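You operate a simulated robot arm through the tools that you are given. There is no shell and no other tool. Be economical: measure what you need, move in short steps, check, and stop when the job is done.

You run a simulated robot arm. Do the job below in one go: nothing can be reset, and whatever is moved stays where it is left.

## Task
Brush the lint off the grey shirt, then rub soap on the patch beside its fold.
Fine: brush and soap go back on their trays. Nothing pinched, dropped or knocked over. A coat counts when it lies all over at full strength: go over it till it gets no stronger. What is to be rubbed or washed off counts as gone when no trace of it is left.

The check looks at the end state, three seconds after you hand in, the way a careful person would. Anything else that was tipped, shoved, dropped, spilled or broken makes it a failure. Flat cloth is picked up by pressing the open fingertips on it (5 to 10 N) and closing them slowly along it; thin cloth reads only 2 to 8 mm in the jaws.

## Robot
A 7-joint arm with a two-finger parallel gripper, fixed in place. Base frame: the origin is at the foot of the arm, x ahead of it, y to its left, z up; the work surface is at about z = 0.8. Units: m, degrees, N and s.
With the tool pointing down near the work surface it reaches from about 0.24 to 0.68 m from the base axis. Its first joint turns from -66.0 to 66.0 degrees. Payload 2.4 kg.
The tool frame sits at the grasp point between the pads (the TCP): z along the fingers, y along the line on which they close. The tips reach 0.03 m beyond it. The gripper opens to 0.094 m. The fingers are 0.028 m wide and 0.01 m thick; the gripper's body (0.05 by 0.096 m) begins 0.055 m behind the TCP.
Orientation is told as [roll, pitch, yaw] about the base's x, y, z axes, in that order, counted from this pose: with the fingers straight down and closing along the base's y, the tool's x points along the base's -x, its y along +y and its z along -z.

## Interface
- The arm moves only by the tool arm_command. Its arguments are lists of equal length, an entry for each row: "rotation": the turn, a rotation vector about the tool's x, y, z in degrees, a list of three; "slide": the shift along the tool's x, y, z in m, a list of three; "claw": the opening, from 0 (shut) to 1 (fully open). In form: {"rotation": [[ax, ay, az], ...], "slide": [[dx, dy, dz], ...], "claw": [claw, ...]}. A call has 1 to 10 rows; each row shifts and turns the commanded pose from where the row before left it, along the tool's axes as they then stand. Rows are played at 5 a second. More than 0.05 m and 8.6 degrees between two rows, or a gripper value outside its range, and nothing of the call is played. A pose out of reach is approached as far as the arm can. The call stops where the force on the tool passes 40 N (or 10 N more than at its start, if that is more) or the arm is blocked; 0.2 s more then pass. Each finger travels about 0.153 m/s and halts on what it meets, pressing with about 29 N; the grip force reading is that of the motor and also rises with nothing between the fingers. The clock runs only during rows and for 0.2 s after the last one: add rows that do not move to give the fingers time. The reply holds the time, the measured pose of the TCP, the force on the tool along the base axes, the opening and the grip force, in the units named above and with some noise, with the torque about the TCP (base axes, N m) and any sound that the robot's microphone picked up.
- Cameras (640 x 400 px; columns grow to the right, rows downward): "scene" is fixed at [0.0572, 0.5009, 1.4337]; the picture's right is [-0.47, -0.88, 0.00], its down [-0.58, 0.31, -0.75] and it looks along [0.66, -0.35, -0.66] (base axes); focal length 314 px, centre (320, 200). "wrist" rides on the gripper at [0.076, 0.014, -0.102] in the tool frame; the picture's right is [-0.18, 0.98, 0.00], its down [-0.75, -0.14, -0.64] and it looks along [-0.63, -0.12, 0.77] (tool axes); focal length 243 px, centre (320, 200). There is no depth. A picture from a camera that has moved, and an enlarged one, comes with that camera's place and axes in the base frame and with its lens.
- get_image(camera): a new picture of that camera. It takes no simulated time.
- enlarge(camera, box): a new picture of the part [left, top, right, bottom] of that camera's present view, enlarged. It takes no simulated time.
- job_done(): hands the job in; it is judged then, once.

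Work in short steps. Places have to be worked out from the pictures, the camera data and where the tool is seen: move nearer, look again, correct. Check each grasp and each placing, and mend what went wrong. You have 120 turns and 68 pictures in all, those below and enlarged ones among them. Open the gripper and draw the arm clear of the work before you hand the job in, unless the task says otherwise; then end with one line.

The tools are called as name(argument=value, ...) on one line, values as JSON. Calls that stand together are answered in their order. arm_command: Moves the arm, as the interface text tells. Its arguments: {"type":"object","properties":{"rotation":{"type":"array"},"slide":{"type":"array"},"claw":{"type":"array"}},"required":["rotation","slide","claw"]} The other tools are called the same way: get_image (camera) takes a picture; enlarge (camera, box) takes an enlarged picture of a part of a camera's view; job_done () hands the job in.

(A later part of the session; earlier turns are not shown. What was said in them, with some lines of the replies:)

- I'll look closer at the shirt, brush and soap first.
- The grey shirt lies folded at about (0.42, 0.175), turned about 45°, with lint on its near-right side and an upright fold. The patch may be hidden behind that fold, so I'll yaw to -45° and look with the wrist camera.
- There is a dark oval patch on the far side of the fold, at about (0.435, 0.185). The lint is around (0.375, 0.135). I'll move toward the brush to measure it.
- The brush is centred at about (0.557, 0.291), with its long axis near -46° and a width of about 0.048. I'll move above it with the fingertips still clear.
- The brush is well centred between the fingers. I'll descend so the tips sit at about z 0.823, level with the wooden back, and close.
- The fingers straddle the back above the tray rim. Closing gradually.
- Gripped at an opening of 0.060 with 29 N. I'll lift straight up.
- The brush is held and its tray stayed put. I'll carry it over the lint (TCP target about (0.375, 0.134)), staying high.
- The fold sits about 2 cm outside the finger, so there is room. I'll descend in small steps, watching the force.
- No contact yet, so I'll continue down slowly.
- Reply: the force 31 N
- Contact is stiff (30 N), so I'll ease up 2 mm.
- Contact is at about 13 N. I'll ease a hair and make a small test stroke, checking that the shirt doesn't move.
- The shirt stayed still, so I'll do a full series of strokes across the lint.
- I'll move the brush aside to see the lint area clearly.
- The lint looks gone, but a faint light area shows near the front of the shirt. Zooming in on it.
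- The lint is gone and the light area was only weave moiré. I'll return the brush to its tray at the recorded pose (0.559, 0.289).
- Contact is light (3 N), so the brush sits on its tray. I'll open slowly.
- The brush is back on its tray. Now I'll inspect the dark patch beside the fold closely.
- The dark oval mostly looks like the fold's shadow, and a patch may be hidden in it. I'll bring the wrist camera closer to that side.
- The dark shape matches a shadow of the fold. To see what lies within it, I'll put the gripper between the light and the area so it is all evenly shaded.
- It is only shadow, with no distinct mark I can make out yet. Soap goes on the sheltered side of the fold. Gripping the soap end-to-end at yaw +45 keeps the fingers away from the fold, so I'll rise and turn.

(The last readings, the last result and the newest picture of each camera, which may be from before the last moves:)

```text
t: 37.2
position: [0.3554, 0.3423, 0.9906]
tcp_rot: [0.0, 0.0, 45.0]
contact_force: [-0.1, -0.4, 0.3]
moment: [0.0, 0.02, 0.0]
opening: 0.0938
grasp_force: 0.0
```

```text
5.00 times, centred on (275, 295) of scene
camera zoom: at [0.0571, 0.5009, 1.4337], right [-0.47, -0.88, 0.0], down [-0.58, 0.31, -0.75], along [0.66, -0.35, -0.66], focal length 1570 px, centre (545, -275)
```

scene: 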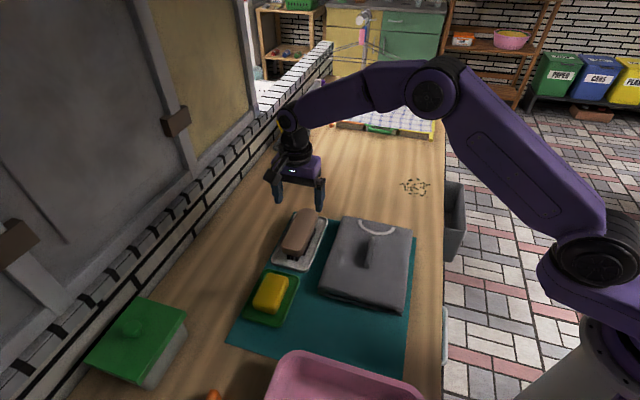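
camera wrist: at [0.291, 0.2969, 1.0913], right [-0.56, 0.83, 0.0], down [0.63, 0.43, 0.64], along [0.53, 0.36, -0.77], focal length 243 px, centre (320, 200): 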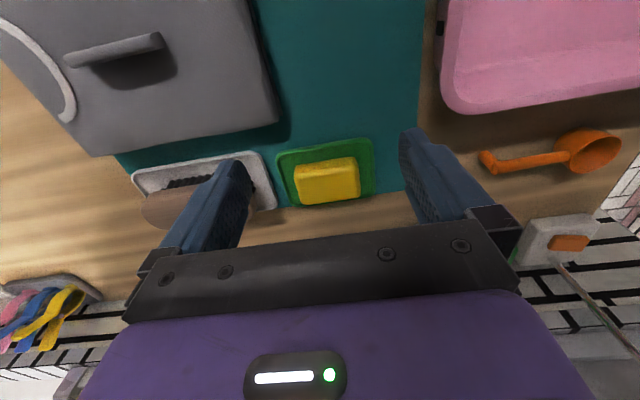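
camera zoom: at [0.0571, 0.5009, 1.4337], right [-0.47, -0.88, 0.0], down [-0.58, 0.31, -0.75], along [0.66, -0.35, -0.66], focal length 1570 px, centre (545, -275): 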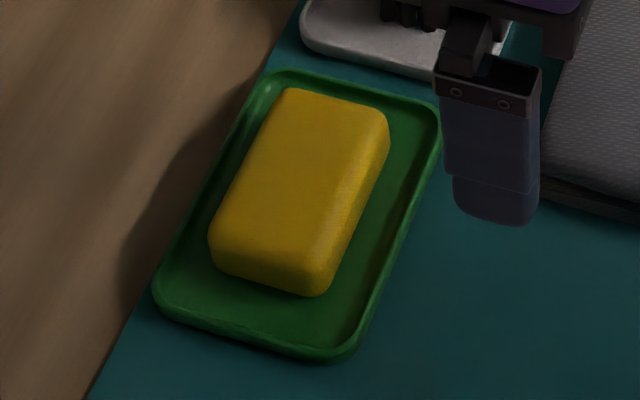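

Soap estimate: centre about (0.434, 0.411), roughly 0.079 long along the tool's closing line. I'll hover above it and look.

arm_command(rotation=[[0, 0, 0], [0, 0, 0], [0, 0, 0], [0, 0, 0], [0, 0, 0], [0, 0, 0]], slide=[[-0.035, -0.002, 0], [-0.035, -0.002, 0], [-0.034, -0.003, 0], [0, 0, 0.04], [0, 0, 0.035], [0, 0, 0]], claw=[1, 1, 1, 1, 1, 1])

get_image(camera="wrist")

enlarge(camera="scene", box=[225, 245, 325, 335])

```text
t: 38.6
position: [0.4371, 0.4087, 0.9165]
tcp_rot: [0.0, 0.0, 45.0]
contact_force: [0.2, -0.5, -0.3]
moment: [0.02, 0.0, 0.0]
opening: 0.0938
grasp_force: 0.1
```

```text
29 pictures are left
camera wrist: at [0.3719, 0.3633, 1.0185], right [-0.56, 0.83, 0.0], down [0.63, 0.43, 0.64], along [0.53, 0.36, -0.77], focal length 243 px, centre (320, 200)
```

wrist: 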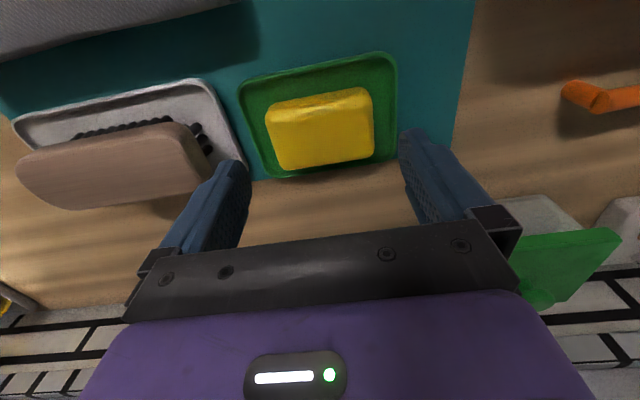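

```text
4.44 times, centred on (275, 290) of scene
camera zoom: at [0.0572, 0.5009, 1.4337], right [-0.47, -0.88, 0.0], down [-0.58, 0.31, -0.75], along [0.66, -0.35, -0.66], focal length 1395 px, centre (520, -200)
```

zoom: 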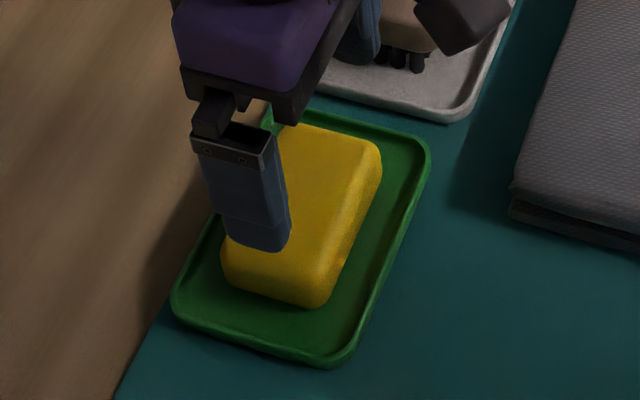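

The TCP is centred in length. I'll shift 5 mm across and descend to just above grasp height with the opening slightly narrowed.

arm_command(rotation=[[0, 0, 0], [0, 0, 0], [0, 0, 0], [0, 0, 0]], slide=[[-0.005, 0, 0.02], [0, 0, 0.02], [0, 0, 0.008], [0, 0, 0]], claw=[0.97, 0.95, 0.95, 0.95])

enlarge(camera="scene", box=[225, 245, 325, 335])

enlarge(camera="wrist", box=[180, 30, 460, 240])

```text
t: 39.6
position: [0.439, 0.413, 0.8678]
tcp_rot: [0.0, 0.0, 45.0]
contact_force: [0.7, -0.4, -0.2]
moment: [0.02, 0.01, -0.04]
opening: 0.089
grasp_force: 0.0
```

```text
4.44 times, centred on (275, 290) of scene
camera zoom: at [0.0572, 0.5009, 1.4337], right [-0.47, -0.88, 0.0], down [-0.58, 0.31, -0.75], along [0.66, -0.35, -0.66], focal length 1395 px, centre (520, -200)
```

zoom: 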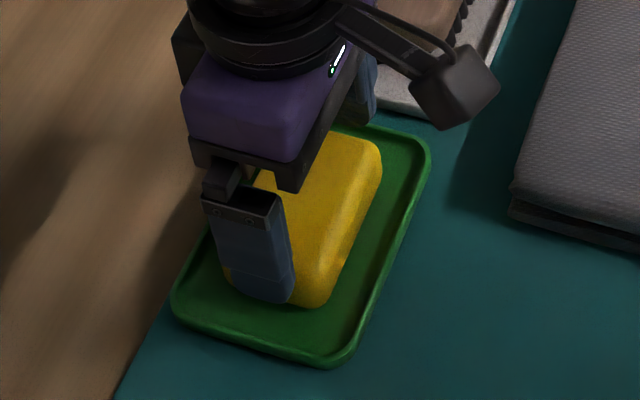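

```text
1.90 times, centred on (320, 135) of wrist
camera zoom: at [0.375, 0.3669, 0.9697], right [-0.56, 0.83, 0.0], down [0.63, 0.43, 0.64], along [0.53, 0.36, -0.77], focal length 462 px, centre (320, 324)
```

zoom: 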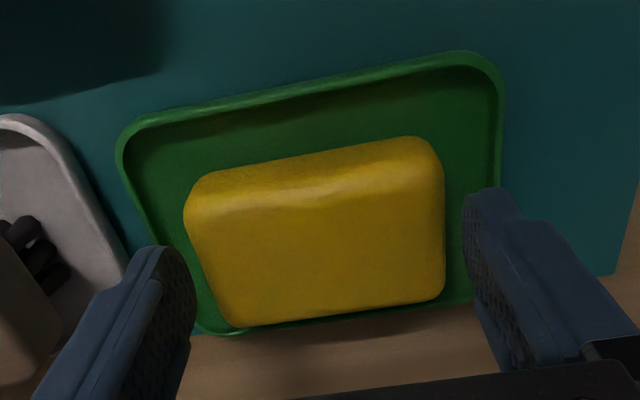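

Projecting the pad centre onto the wrist view shows it aligned with the soap's ends to about 2 mm. I'll lower to tip height about 0.821 and close slowly.

arm_command(rotation=[[0, 0, 0], [0, 0, 0], [0, 0, 0], [0, 0, 0], [0, 0, 0], [0, 0, 0], [0, 0, 0], [0, 0, 0]], slide=[[0.002, 0, 0.008], [0, 0, 0.0085], [0, 0, 0], [0, 0, 0], [0, 0, 0], [0, 0, 0], [0, 0, 0], [0, 0, 0]], claw=[0.95, 0.95, 0.92, 0.88, 0.84, 0.78, 0.7, 0.7])

enlarge(camera="wrist", box=[180, 30, 460, 240])

```text
t: 41.4
position: [0.4385, 0.4101, 0.8512]
tcp_rot: [0.0, 0.0, 45.1]
contact_force: [-0.3, 0.3, -0.1]
moment: [-0.03, -0.03, -0.02]
opening: 0.0845
grasp_force: 28.8
```

```text
1.90 times, centred on (320, 135) of wrist
camera zoom: at [0.3738, 0.3654, 0.9533], right [-0.56, 0.83, 0.0], down [0.63, 0.43, 0.64], along [0.53, 0.36, -0.77], focal length 462 px, centre (320, 324)
```

zoom: 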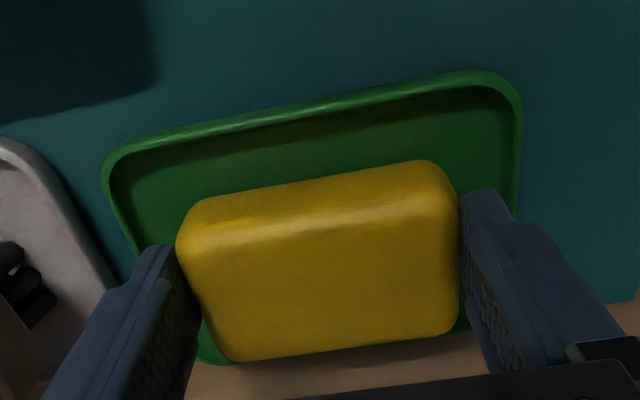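

The soap is gripped at an opening of 0.0845. Lifting.

arm_command(rotation=[[0, 0, 0], [0, 0, 0], [0, 0, 0], [0, 0, 0], [0, 0, 0]], slide=[[0, 0, -0.01], [0, 0, -0.02], [0, 0, -0.035], [0, 0, -0.035], [0, 0, 0]], claw=[0.7, 0.7, 0.7, 0.7, 0.7])

get_image(camera="scene")

```text
t: 42.6
position: [0.4387, 0.4086, 0.951]
tcp_rot: [0.0, 0.0, 45.0]
contact_force: [0.5, -0.1, -1.6]
moment: [-0.02, 0.01, 0.0]
opening: 0.0843
grasp_force: 28.6
```

```text
24 pictures are left
```

scene: 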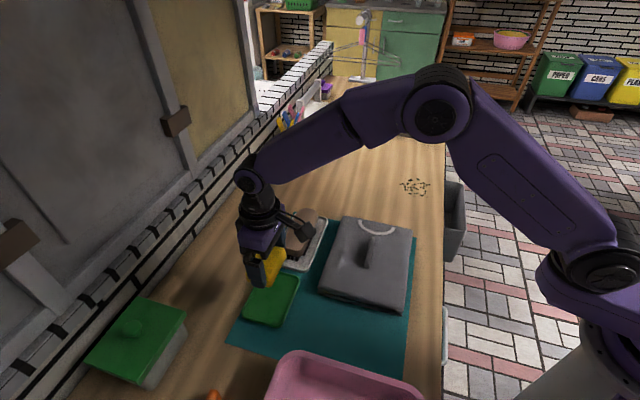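

The soap is held and its tray stayed put. I'll carry it over the sheltered side of the fold, to about u=0.458, s=0.178.

arm_command(rotation=[[0, 0, 0], [0, 0, 0], [0, 0, 0], [0, 0, 0], [0, 0, 0], [0, 0, 0], [0, 0, 0]], slide=[[0.028, -0.0314, 0], [0.028, -0.0314, 0], [0.028, -0.0314, 0], [0.028, -0.0314, 0], [0.028, -0.0314, 0], [0, 0, 0.035], [0, 0, 0]], claw=[0.7, 0.7, 0.7, 0.7, 0.7, 0.7, 0.7])

enlarge(camera="scene", box=[310, 200, 430, 300])

get_image(camera="wrist")

```text
t: 44.2
position: [0.4489, 0.1999, 0.9145]
tcp_rot: [0.0, 0.0, 45.0]
contact_force: [0.0, -0.8, -2.2]
moment: [0.02, 0.04, -0.04]
opening: 0.0843
grasp_force: 29.2
```

```text
4.00 times, centred on (370, 250) of scene
camera zoom: at [0.0572, 0.5009, 1.4337], right [-0.47, -0.88, 0.0], down [-0.58, 0.31, -0.75], along [0.66, -0.35, -0.66], focal length 1256 px, centre (120, 0)
```

zoom: 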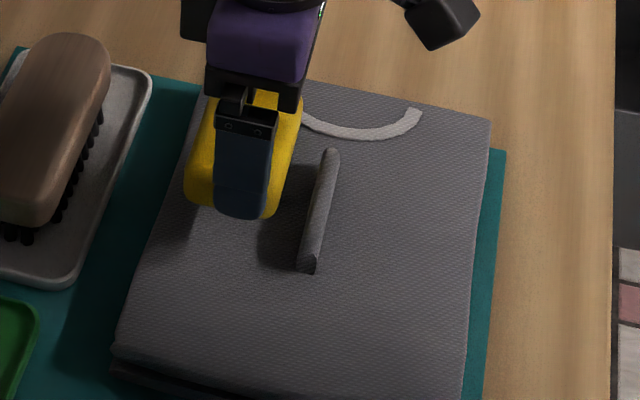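

```text
22 pictures are left
camera wrist: at [0.3857, 0.1553, 1.0173], right [-0.56, 0.83, 0.0], down [0.63, 0.43, 0.64], along [0.53, 0.36, -0.77], focal length 243 px, centre (320, 200)
```

wrist: 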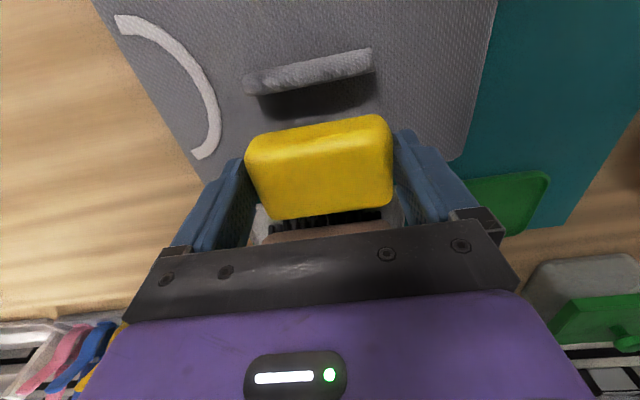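

The geometry is confirmed: the fold's sheltered edge is at u≈0.424 and the soap's edge is at about 0.431. I'll descend in steps.

arm_command(rotation=[[0, 0, 0], [0, 0, 0], [0, 0, 0], [0, 0, 0]], slide=[[0, 0, 0.012], [0, 0, 0.012], [0, 0, 0.005], [0, 0, 0]], claw=[0.7, 0.7, 0.7, 0.7])

```text
t: 45.2
position: [0.4504, 0.1998, 0.8878]
tcp_rot: [0.0, 0.0, 44.9]
contact_force: [0.2, -0.4, -1.2]
moment: [0.0, -0.02, 0.03]
opening: 0.0844
grasp_force: 29.1
```

arm_command(rotation=[[0, 0, 0], [0, 0, 0], [0, 0, 0], [0, 0, 0]], slide=[[0, 0, 0.002], [0, 0, 0.001], [0, 0, 0.001], [0, 0, 0]], claw=[0.7, 0.7, 0.7, 0.7])

```text
t: 46.2
position: [0.4509, 0.2002, 0.8826]
tcp_rot: [0.0, 0.0, 45.1]
contact_force: [0.3, 0.2, -0.9]
moment: [-0.05, 0.03, 0.02]
opening: 0.0844
grasp_force: 28.7
```

arm_command(rotation=[[0, 0, 0], [0, 0, 0], [0, 0, 0]], slide=[[0, 0, 0.0008], [0, 0, 0.0008], [0, 0, 0]], claw=[0.7, 0.7, 0.7])

```text
t: 47.0
position: [0.4511, 0.2001, 0.884]
tcp_rot: [0.1, 0.0, 45.0]
contact_force: [-0.5, -0.6, -1.7]
moment: [-0.01, 0.03, -0.02]
opening: 0.0845
grasp_force: 29.3
```

arm_command(rotation=[[0, 0, 0], [0, 0, 0], [0, 0, 0]], slide=[[0, 0, 0.0006], [0, 0, 0.0006], [0, 0, 0]], claw=[0.7, 0.7, 0.7])

```text
t: 47.8
position: [0.4505, 0.2004, 0.8801]
tcp_rot: [0.0, 0.1, 45.0]
contact_force: [0.6, 0.2, -1.4]
moment: [0.0, 0.03, -0.02]
opening: 0.0843
grasp_force: 28.8
```

arm_command(rotation=[[0, 0, 0], [0, 0, 0], [0, 0, 0]], slide=[[0, 0, 0.0006], [0, 0, 0.0006], [0, 0, 0]], claw=[0.7, 0.7, 0.7])

```text
t: 48.6
position: [0.4508, 0.2004, 0.8804]
tcp_rot: [0.1, 0.0, 45.1]
contact_force: [-0.6, -0.8, 8.8]
moment: [-0.07, 0.15, -0.01]
opening: 0.084
grasp_force: 29.1
```

Contact at about 9 N. I'll rub along the fold with short strokes, edging toward it.

arm_command(rotation=[[0, 0, 0], [0, 0, 0], [0, 0, 0], [0, 0, 0], [0, 0, 0], [0, 0, 0], [0, 0, 0], [0, 0, 0], [0, 0, 0], [0, 0, 0]], slide=[[0, 0.008, 0], [0, 0.008, 0], [0.002, -0.008, 0], [0, -0.008, 0], [0, -0.008, 0], [0, -0.008, 0], [0.002, 0.008, 0], [0, 0.008, 0], [0, 0.008, 0], [0, 0, 0]], claw=[0.7, 0.7, 0.7, 0.7, 0.7, 0.7, 0.7, 0.7, 0.7, 0.7])

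enlarge(camera="scene", box=[310, 200, 430, 300])

```text
t: 50.8
position: [0.4422, 0.2025, 0.8791]
tcp_rot: [0.0, 0.0, 44.8]
contact_force: [5.3, -6.3, 13.5]
moment: [-0.25, -0.34, -0.12]
opening: 0.0842
grasp_force: 28.9
```

```text
4.00 times, centred on (370, 250) of scene
camera zoom: at [0.0571, 0.5007, 1.4338], right [-0.47, -0.88, 0.0], down [-0.58, 0.31, -0.75], along [0.66, -0.35, -0.66], focal length 1256 px, centre (120, 0)
```

zoom: 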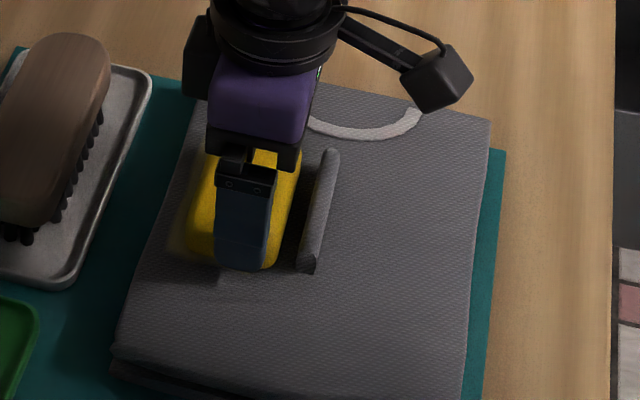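

A faint yellow film appears on the far side of the soap. I'll lift off and move clear to see what got coated.

arm_command(rotation=[[0, 0, 0], [0, 0, 0], [0, 0, 0], [0, 0, 0], [0, 0, 0], [0, 0, 0]], slide=[[0, 0, -0.005], [0, 0, -0.035], [-0.045, 0, -0.02], [-0.045, 0, 0], [-0.045, 0, 0], [0, 0, 0]], claw=[0.7, 0.7, 0.7, 0.7, 0.7, 0.7])

enlarge(camera="scene", box=[310, 200, 430, 300])

```text
t: 52.2
position: [0.5371, 0.2985, 0.9385]
tcp_rot: [-0.1, 0.1, 45.0]
contact_force: [0.7, 1.0, -1.3]
moment: [0.02, 0.01, 0.03]
opening: 0.0845
grasp_force: 28.8
```

```text
4.00 times, centred on (370, 250) of scene
camera zoom: at [0.0572, 0.5009, 1.4337], right [-0.47, -0.88, 0.0], down [-0.58, 0.31, -0.75], along [0.66, -0.35, -0.66], focal length 1256 px, centre (120, 0)
```

zoom: 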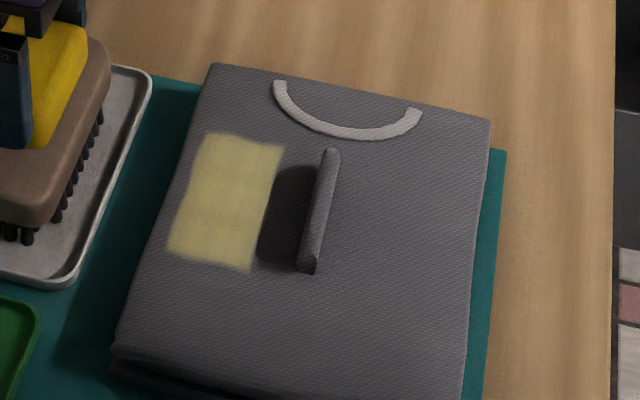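

The coat shows as a rectangle at about u 0.452–0.502, s 0.129–0.228. Zooming in to judge its strength and borders, including in the shadow strip.

enlarge(camera="scene", box=[335, 222, 400, 275])

```text
7.55 times, centred on (368, 248) of scene
camera zoom: at [0.0572, 0.5009, 1.4337], right [-0.47, -0.88, 0.0], down [-0.58, 0.31, -0.75], along [0.66, -0.35, -0.66], focal length 2369 px, centre (-38, -166)
```

zoom: 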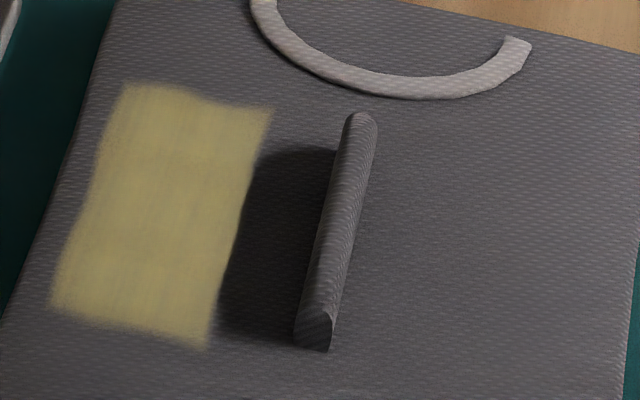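

The coat is clipped to a clean 0.05 × 0.10 rectangle that the soap overreached on all sides but one, so that is the patch (centre u≈0.477, s≈0.178). I'll rub it centred over that.

arm_command(rotation=[[0, 0, 0], [0, 0, 0], [0, 0, 0], [0, 0, 0], [0, 0, 0], [0, 0, 0], [0, 0, 0]], slide=[[0.038, -0.003, 0], [0.038, -0.003, 0], [0.038, -0.004, 0], [0, 0, 0.035], [0, 0, 0.02], [0, 0, 0.0035], [0, 0, 0]], claw=[0.7, 0.7, 0.7, 0.7, 0.7, 0.7, 0.7])

```text
t: 53.8
position: [0.4625, 0.2095, 0.8818]
tcp_rot: [0.0, 0.0, 45.0]
contact_force: [-0.8, 0.6, -2.0]
moment: [0.01, 0.03, 0.03]
opening: 0.0841
grasp_force: 28.7
```

arm_command(rotation=[[0, 0, 0], [0, 0, 0], [0, 0, 0]], slide=[[0, 0, 0.0008], [0, 0, 0.0006], [0, 0, 0]], claw=[0.7, 0.7, 0.7])

```text
t: 54.6
position: [0.4636, 0.2094, 0.8794]
tcp_rot: [0.0, 0.0, 44.9]
contact_force: [0.0, 0.0, -0.4]
moment: [0.05, -0.03, 0.03]
opening: 0.0843
grasp_force: 29.0
```

arm_command(rotation=[[0, 0, 0], [0, 0, 0], [0, 0, 0]], slide=[[0, 0, 0.0004], [0, 0, 0.0003], [0, 0, 0]], claw=[0.7, 0.7, 0.7])

```text
t: 55.4
position: [0.4643, 0.2107, 0.8787]
tcp_rot: [0.0, 0.0, 45.0]
contact_force: [-5.2, -1.7, 17.5]
moment: [-0.02, 0.17, 0.02]
opening: 0.0846
grasp_force: 29.1
```

Contact at 17 N. I'll ease slightly and rub back and forth over the whole patch.

arm_command(rotation=[[0, 0, 0], [0, 0, 0], [0, 0, 0], [0, 0, 0], [0, 0, 0], [0, 0, 0], [0, 0, 0], [0, 0, 0], [0, 0, 0], [0, 0, 0]], slide=[[0, 0.009, -0.0002], [0, 0.009, 0], [0.003, -0.009, 0], [0, -0.009, 0], [0, -0.009, 0], [0, -0.009, 0], [-0.006, 0.009, 0], [0, 0.009, 0], [0, 0.009, 0], [0, 0.009, 0]], claw=[0.7, 0.7, 0.7, 0.7, 0.7, 0.7, 0.7, 0.7, 0.7, 0.7])

arm_command(rotation=[[0, 0, 0], [0, 0, 0], [0, 0, 0], [0, 0, 0], [0, 0, 0], [0, 0, 0], [0, 0, 0], [0, 0, 0], [0, 0, 0], [0, 0, 0]], slide=[[0.003, -0.009, 0], [0, -0.009, 0], [0, -0.009, 0], [0, -0.009, 0], [0.003, 0.009, 0], [0, 0.009, 0], [0, 0.009, 0], [0, 0.009, 0], [0, -0.009, 0], [0, -0.009, 0]], claw=[0.7, 0.7, 0.7, 0.7, 0.7, 0.7, 0.7, 0.7, 0.7, 0.7])

arm_command(rotation=[[0, 0, 0], [0, 0, 0], [0, 0, 0], [0, 0, 0], [0, 0, 0], [0, 0, 0]], slide=[[0, 0, -0.005], [0, 0, -0.035], [-0.04, 0, -0.02], [-0.04, 0, 0], [-0.035, 0, 0], [0, 0, 0]], claw=[0.7, 0.7, 0.7, 0.7, 0.7, 0.7])

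enlarge(camera="scene", box=[335, 222, 400, 275])

```text
t: 57.6
position: [0.4524, 0.2253, 0.879]
tcp_rot: [0.1, 0.1, 44.9]
contact_force: [0.3, -0.2, -0.1]
moment: [-0.06, -0.08, -0.02]
opening: 0.0843
grasp_force: 29.1
```

```text
t: 59.8
position: [0.4621, 0.209, 0.8792]
tcp_rot: [0.0, 0.0, 45.0]
contact_force: [-3.2, 3.1, 7.5]
moment: [-0.06, 0.13, -0.1]
opening: 0.0843
grasp_force: 29.4
```

```text
t: 61.2
position: [0.5431, 0.2892, 0.9382]
tcp_rot: [0.0, 0.0, 45.0]
contact_force: [0.3, -0.4, -0.8]
moment: [-0.01, 0.01, -0.01]
opening: 0.0843
grasp_force: 29.1
```

```text
7.55 times, centred on (368, 248) of scene
camera zoom: at [0.0572, 0.5009, 1.4337], right [-0.47, -0.88, 0.0], down [-0.58, 0.31, -0.75], along [0.66, -0.35, -0.66], focal length 2369 px, centre (-38, -166)
```

zoom: 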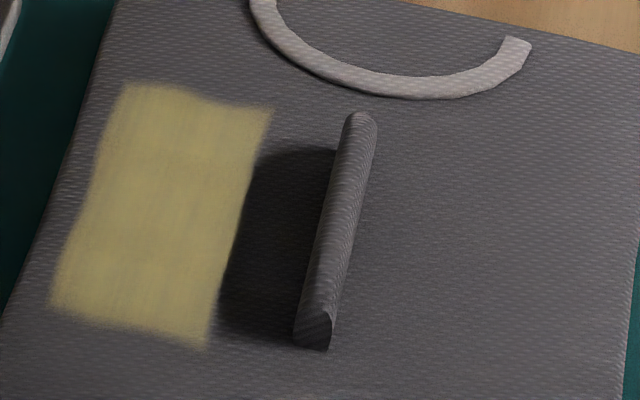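

The borders are unchanged, so the patch is confirmed, and the coat is a bit stronger. I'll do another round with longer strokes and slightly more pressure to see if it still grows.

arm_command(rotation=[[0, 0, 0], [0, 0, 0], [0, 0, 0], [0, 0, 0], [0, 0, 0], [0, 0, 0], [0, 0, 0]], slide=[[0.0385, 0, 0], [0.0385, 0, 0], [0.038, 0, 0], [0, 0, 0.035], [0, 0, 0.02], [0, 0, 0.0045], [0, 0, 0]], claw=[0.7, 0.7, 0.7, 0.7, 0.7, 0.7, 0.7])

```text
t: 62.8
position: [0.4596, 0.2089, 0.879]
tcp_rot: [0.0, -0.1, 45.0]
contact_force: [0.2, 1.0, -1.3]
moment: [-0.01, 0.0, 0.02]
opening: 0.0845
grasp_force: 29.6
```

arm_command(rotation=[[0, 0, 0], [0, 0, 0], [0, 0, 0]], slide=[[0, 0, 0.0005], [0, 0, 0.0004], [0, 0, 0]], claw=[0.7, 0.7, 0.7])

```text
t: 63.6
position: [0.4589, 0.2092, 0.8795]
tcp_rot: [0.0, -0.1, 45.0]
contact_force: [-7.3, -0.1, 13.8]
moment: [-0.12, 0.18, -0.01]
opening: 0.0842
grasp_force: 29.2
```

arm_command(rotation=[[0, 0, 0], [0, 0, 0], [0, 0, 0], [0, 0, 0], [0, 0, 0], [0, 0, 0], [0, 0, 0], [0, 0, 0], [0, 0, 0], [0, 0, 0]], slide=[[0, 0.01, 0.0001], [0, 0.01, 0.0002], [0.004, -0.01, -0.0002], [0, -0.01, -0.0001], [0, -0.01, 0], [0, -0.01, 0], [-0.007, 0.01, 0], [0, 0.01, 0], [0, 0.01, 0.0002], [0, 0.01, 0.0002]], claw=[0.7, 0.7, 0.7, 0.7, 0.7, 0.7, 0.7, 0.7, 0.7, 0.7])

arm_command(rotation=[[0, 0, 0], [0, 0, 0], [0, 0, 0], [0, 0, 0], [0, 0, 0], [0, 0, 0], [0, 0, 0], [0, 0, 0], [0, 0, 0], [0, 0, 0]], slide=[[-0.007, -0.01, -0.0001], [0, -0.01, -0.0001], [0, -0.01, 0], [0, -0.01, 0], [0.006, 0.01, 0], [0, 0.01, 0], [0, 0.01, 0.0001], [0, 0.01, 0.0001], [0, -0.01, 0], [0, -0.01, 0]], claw=[0.7, 0.7, 0.7, 0.7, 0.7, 0.7, 0.7, 0.7, 0.7, 0.7])

arm_command(rotation=[[0, 0, 0], [0, 0, 0], [0, 0, 0], [0, 0, 0], [0, 0, 0], [0, 0, 0]], slide=[[0, 0, -0.005], [0, 0, -0.035], [-0.04, 0, -0.02], [-0.04, 0, 0], [-0.035, 0, 0], [0, 0, 0]], claw=[0.7, 0.7, 0.7, 0.7, 0.7, 0.7])

enlarge(camera="scene", box=[335, 222, 400, 275])

```text
t: 65.8
position: [0.4511, 0.2229, 0.8802]
tcp_rot: [-0.1, -0.2, 44.8]
contact_force: [5.7, -6.6, 19.0]
moment: [-0.37, 0.18, 0.18]
opening: 0.0847
grasp_force: 29.0
```

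```text
t: 68.0
position: [0.4632, 0.212, 0.8781]
tcp_rot: [0.0, 0.1, 45.2]
contact_force: [-3.9, 3.7, 9.4]
moment: [0.11, 0.4, -0.1]
opening: 0.0842
grasp_force: 28.9
```

```text
t: 69.4
position: [0.5437, 0.291, 0.9388]
tcp_rot: [0.0, 0.1, 44.9]
contact_force: [0.0, -0.1, -0.8]
moment: [-0.01, -0.01, -0.01]
opening: 0.0842
grasp_force: 28.9
```

```text
7.55 times, centred on (368, 248) of scene
camera zoom: at [0.0572, 0.5009, 1.4337], right [-0.47, -0.88, 0.0], down [-0.58, 0.31, -0.75], along [0.66, -0.35, -0.66], focal length 2369 px, centre (-38, -166)
```

zoom: 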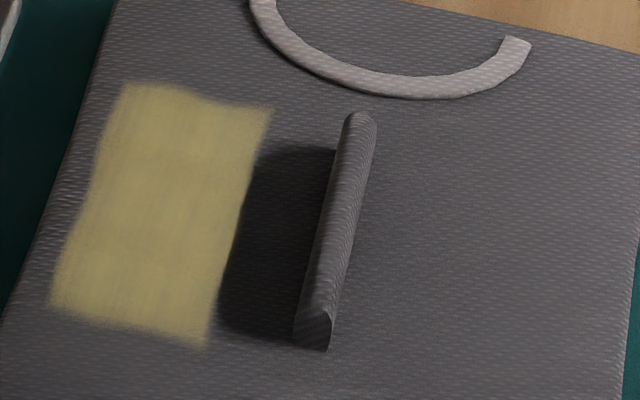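

No further change, so the coat is at full strength and even. I'll take the soap back to its tray.

arm_command(rotation=[[0, 0, 0], [0, 0, 0], [0, 0, 0], [0, 0, 0], [0, 0, 0], [0, 0, 0], [0, 0, 0], [0, 0, 0], [0, 0, 0]], slide=[[0, 0, -0.02], [-0.002, 0.04, 0], [-0.002, 0.04, 0], [-0.003, 0.04, 0], [-0.002, 0.0386, 0], [0, 0, 0.04], [0, 0, 0.04], [0, 0, 0.016], [0, 0, 0]], claw=[0.7, 0.7, 0.7, 0.7, 0.7, 0.7, 0.7, 0.7, 0.7])

enlarge(camera="scene", box=[225, 245, 325, 335])

get_image(camera="wrist")

```text
t: 71.4
position: [0.4362, 0.4094, 0.861]
tcp_rot: [0.0, -0.2, 45.0]
contact_force: [1.6, -0.6, -1.4]
moment: [0.03, 0.02, -0.02]
opening: 0.0844
grasp_force: 28.7
```

```text
4.44 times, centred on (275, 290) of scene
camera zoom: at [0.0572, 0.5009, 1.4337], right [-0.47, -0.88, 0.0], down [-0.58, 0.31, -0.75], along [0.66, -0.35, -0.66], focal length 1395 px, centre (520, -200)
```

zoom: 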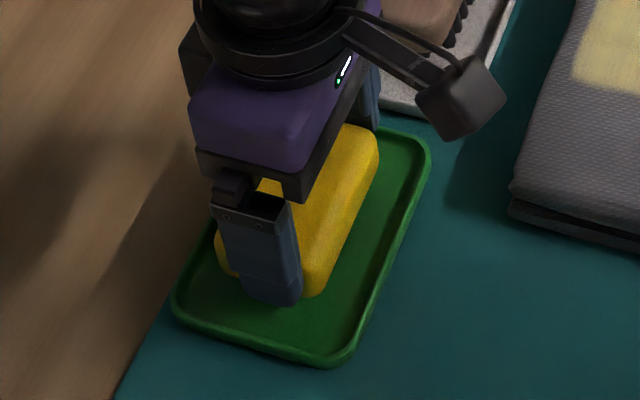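

```text
15 pictures are left
camera wrist: at [0.3726, 0.3655, 0.9642], right [-0.56, 0.83, 0.0], down [0.63, 0.43, 0.64], along [0.53, 0.36, -0.77], focal length 243 px, centre (320, 200)
```

wrist: 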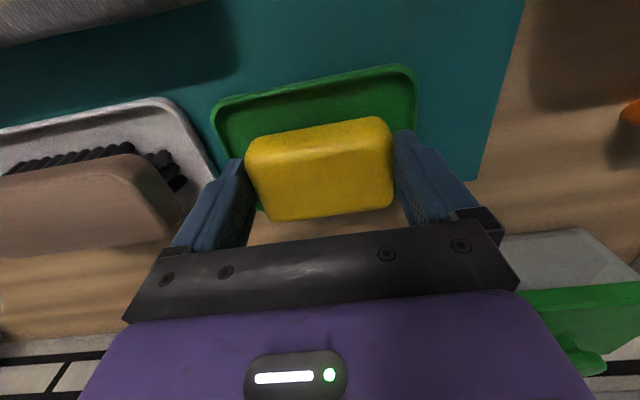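

The soap is over its tray. I'll lower it gently.

arm_command(rotation=[[0, 0, 0], [0, 0, 0], [0, 0, 0], [0, 0, 0]], slide=[[0.003, 0, 0.004], [0, 0, 0.003], [0, 0, 0.001], [0, 0, 0]], claw=[0.7, 0.7, 0.7, 0.7])

```text
t: 72.4
position: [0.4372, 0.4099, 0.8541]
tcp_rot: [0.1, 0.1, 45.0]
contact_force: [-0.1, -0.7, -1.8]
moment: [0.01, -0.03, 0.01]
opening: 0.0842
grasp_force: 29.1
```

arm_command(rotation=[[0, 0, 0], [0, 0, 0], [0, 0, 0]], slide=[[0, 0, 0.001], [0, 0, 0.0006], [0, 0, 0]], claw=[0.7, 0.7, 0.7])

```text
t: 73.2
position: [0.4374, 0.4074, 0.8531]
tcp_rot: [0.1, 0.0, 45.0]
contact_force: [0.0, -0.2, -0.8]
moment: [0.02, 0.02, 0.01]
opening: 0.0843
grasp_force: 29.4
```

arm_command(rotation=[[0, 0, 0], [0, 0, 0], [0, 0, 0]], slide=[[0, 0, 0.0006], [0, 0, 0.0006], [0, 0, 0]], claw=[0.7, 0.7, 0.7])

```text
t: 74.0
position: [0.4377, 0.4091, 0.8514]
tcp_rot: [0.1, 0.1, 45.0]
contact_force: [0.1, 0.4, -1.3]
moment: [0.01, 0.01, 0.01]
opening: 0.0843
grasp_force: 29.3
```

arm_command(rotation=[[0, 0, 0], [0, 0, 0], [0, 0, 0]], slide=[[0, 0, 0.0006], [0, 0, 0.0006], [0, 0, 0]], claw=[0.7, 0.7, 0.7])

```text
t: 74.8
position: [0.437, 0.4085, 0.8503]
tcp_rot: [0.1, 0.0, 45.0]
contact_force: [0.2, -0.9, -0.6]
moment: [0.02, 0.02, 0.0]
opening: 0.0843
grasp_force: 29.0
```

arm_command(rotation=[[0, 0, 0], [0, 0, 0], [0, 0, 0]], slide=[[0, 0, 0.0006], [0, 0, 0.0005], [0, 0, 0]], claw=[0.7, 0.7, 0.7])

```text
t: 75.6
position: [0.4378, 0.4085, 0.8504]
tcp_rot: [0.0, 0.0, 45.0]
contact_force: [0.3, 0.1, 0.1]
moment: [0.0, 0.05, 0.01]
opening: 0.0842
grasp_force: 29.1
```

arm_command(rotation=[[0, 0, 0], [0, 0, 0]], slide=[[0, 0, 0.0004], [0, 0, 0]], claw=[0.7, 0.7])

```text
t: 76.2
position: [0.4379, 0.4081, 0.8506]
tcp_rot: [0.0, 0.0, 45.1]
contact_force: [-0.2, -1.7, 5.4]
moment: [-0.12, 0.17, 0.0]
opening: 0.0844
grasp_force: 28.4
```

The soap rests on its tray (5 N). I'll open gently and rise.

arm_command(rotation=[[0, 0, 0], [0, 0, 0], [0, 0, 0], [0, 0, 0], [0, 0, 0], [0, 0, 0], [0, 0, 0], [0, 0, 0], [0, 0, 0]], slide=[[0, 0, 0], [0, 0, 0], [0, 0, 0], [0, 0, 0], [0, 0, -0.01], [0, 0, -0.03], [0, 0, -0.045], [0, 0, -0.045], [0, 0, 0]], claw=[0.91, 0.93, 0.95, 0.95, 0.95, 0.95, 0.95, 0.95, 0.95])

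enlarge(camera="scene", box=[225, 190, 425, 335])

```text
t: 78.2
position: [0.4372, 0.407, 0.9787]
tcp_rot: [-0.1, 0.0, 44.9]
contact_force: [0.1, -0.1, 0.5]
moment: [0.01, 0.0, 0.03]
opening: 0.0892
grasp_force: 0.1
```

```text
2.76 times, centred on (325, 262) of scene
camera zoom: at [0.0572, 0.5009, 1.4337], right [-0.47, -0.88, 0.0], down [-0.58, 0.31, -0.75], along [0.66, -0.35, -0.66], focal length 866 px, centre (306, 28)
```

zoom: 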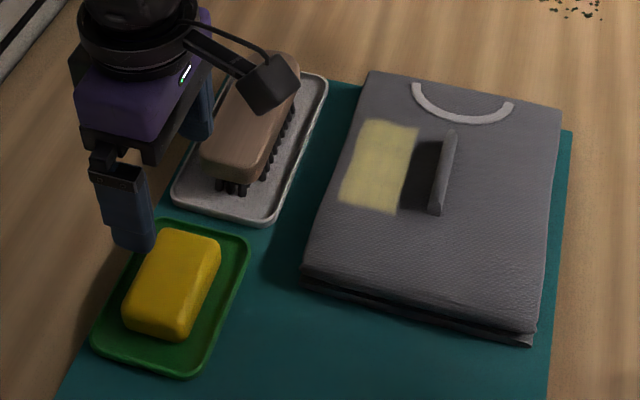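

Both tools are back in place. I'll raise the arm clear and take a final close look at the former lint area.

arm_command(rotation=[[0, 0, 0], [0, 0, 0], [0, 0, 0], [0, 0, 0], [0, 0, 0]], slide=[[0, 0, -0.045], [0, 0, -0.045], [0.03, 0, -0.03], [0.04, 0, 0], [0, 0, 0]], claw=[1, 1, 1, 1, 1])

enlarge(camera="scene", box=[360, 222, 420, 272])

get_image(camera="scene")

```text
t: 79.4
position: [0.3869, 0.361, 1.1007]
tcp_rot: [0.0, 0.0, 45.0]
contact_force: [0.3, 0.0, 0.5]
moment: [-0.02, 0.01, 0.01]
opening: 0.0941
grasp_force: 0.1
```

```text
8.00 times, centred on (390, 247) of scene
camera zoom: at [0.0572, 0.5009, 1.4337], right [-0.47, -0.88, 0.0], down [-0.58, 0.31, -0.75], along [0.66, -0.35, -0.66], focal length 2512 px, centre (-240, -176)
```

zoom: 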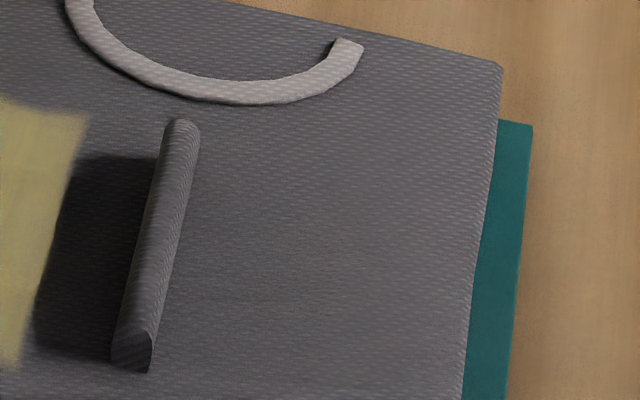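

```text
12 pictures are left
```

scene: 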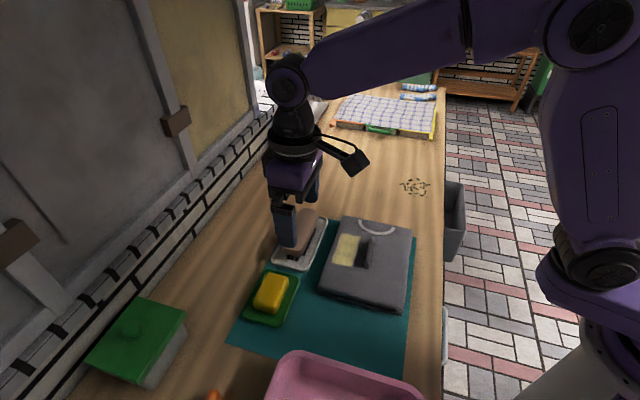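

The shirt is clean of lint, the patch is evenly coated, and the brush and soap are on their trays with the arm clear and open. Handing in.

job_done()

```text
The job is handed in.
```

I brushed the lint off the grey shirt and soaped the patch beside its fold until the coat stopped getting stronger; the brush and soap are back on their trays. The patch couldn't be seen beforehand, so I took it to be the clean-edged 5 × 10 cm rectangle on the shaded side of the fold where the soap took hold.
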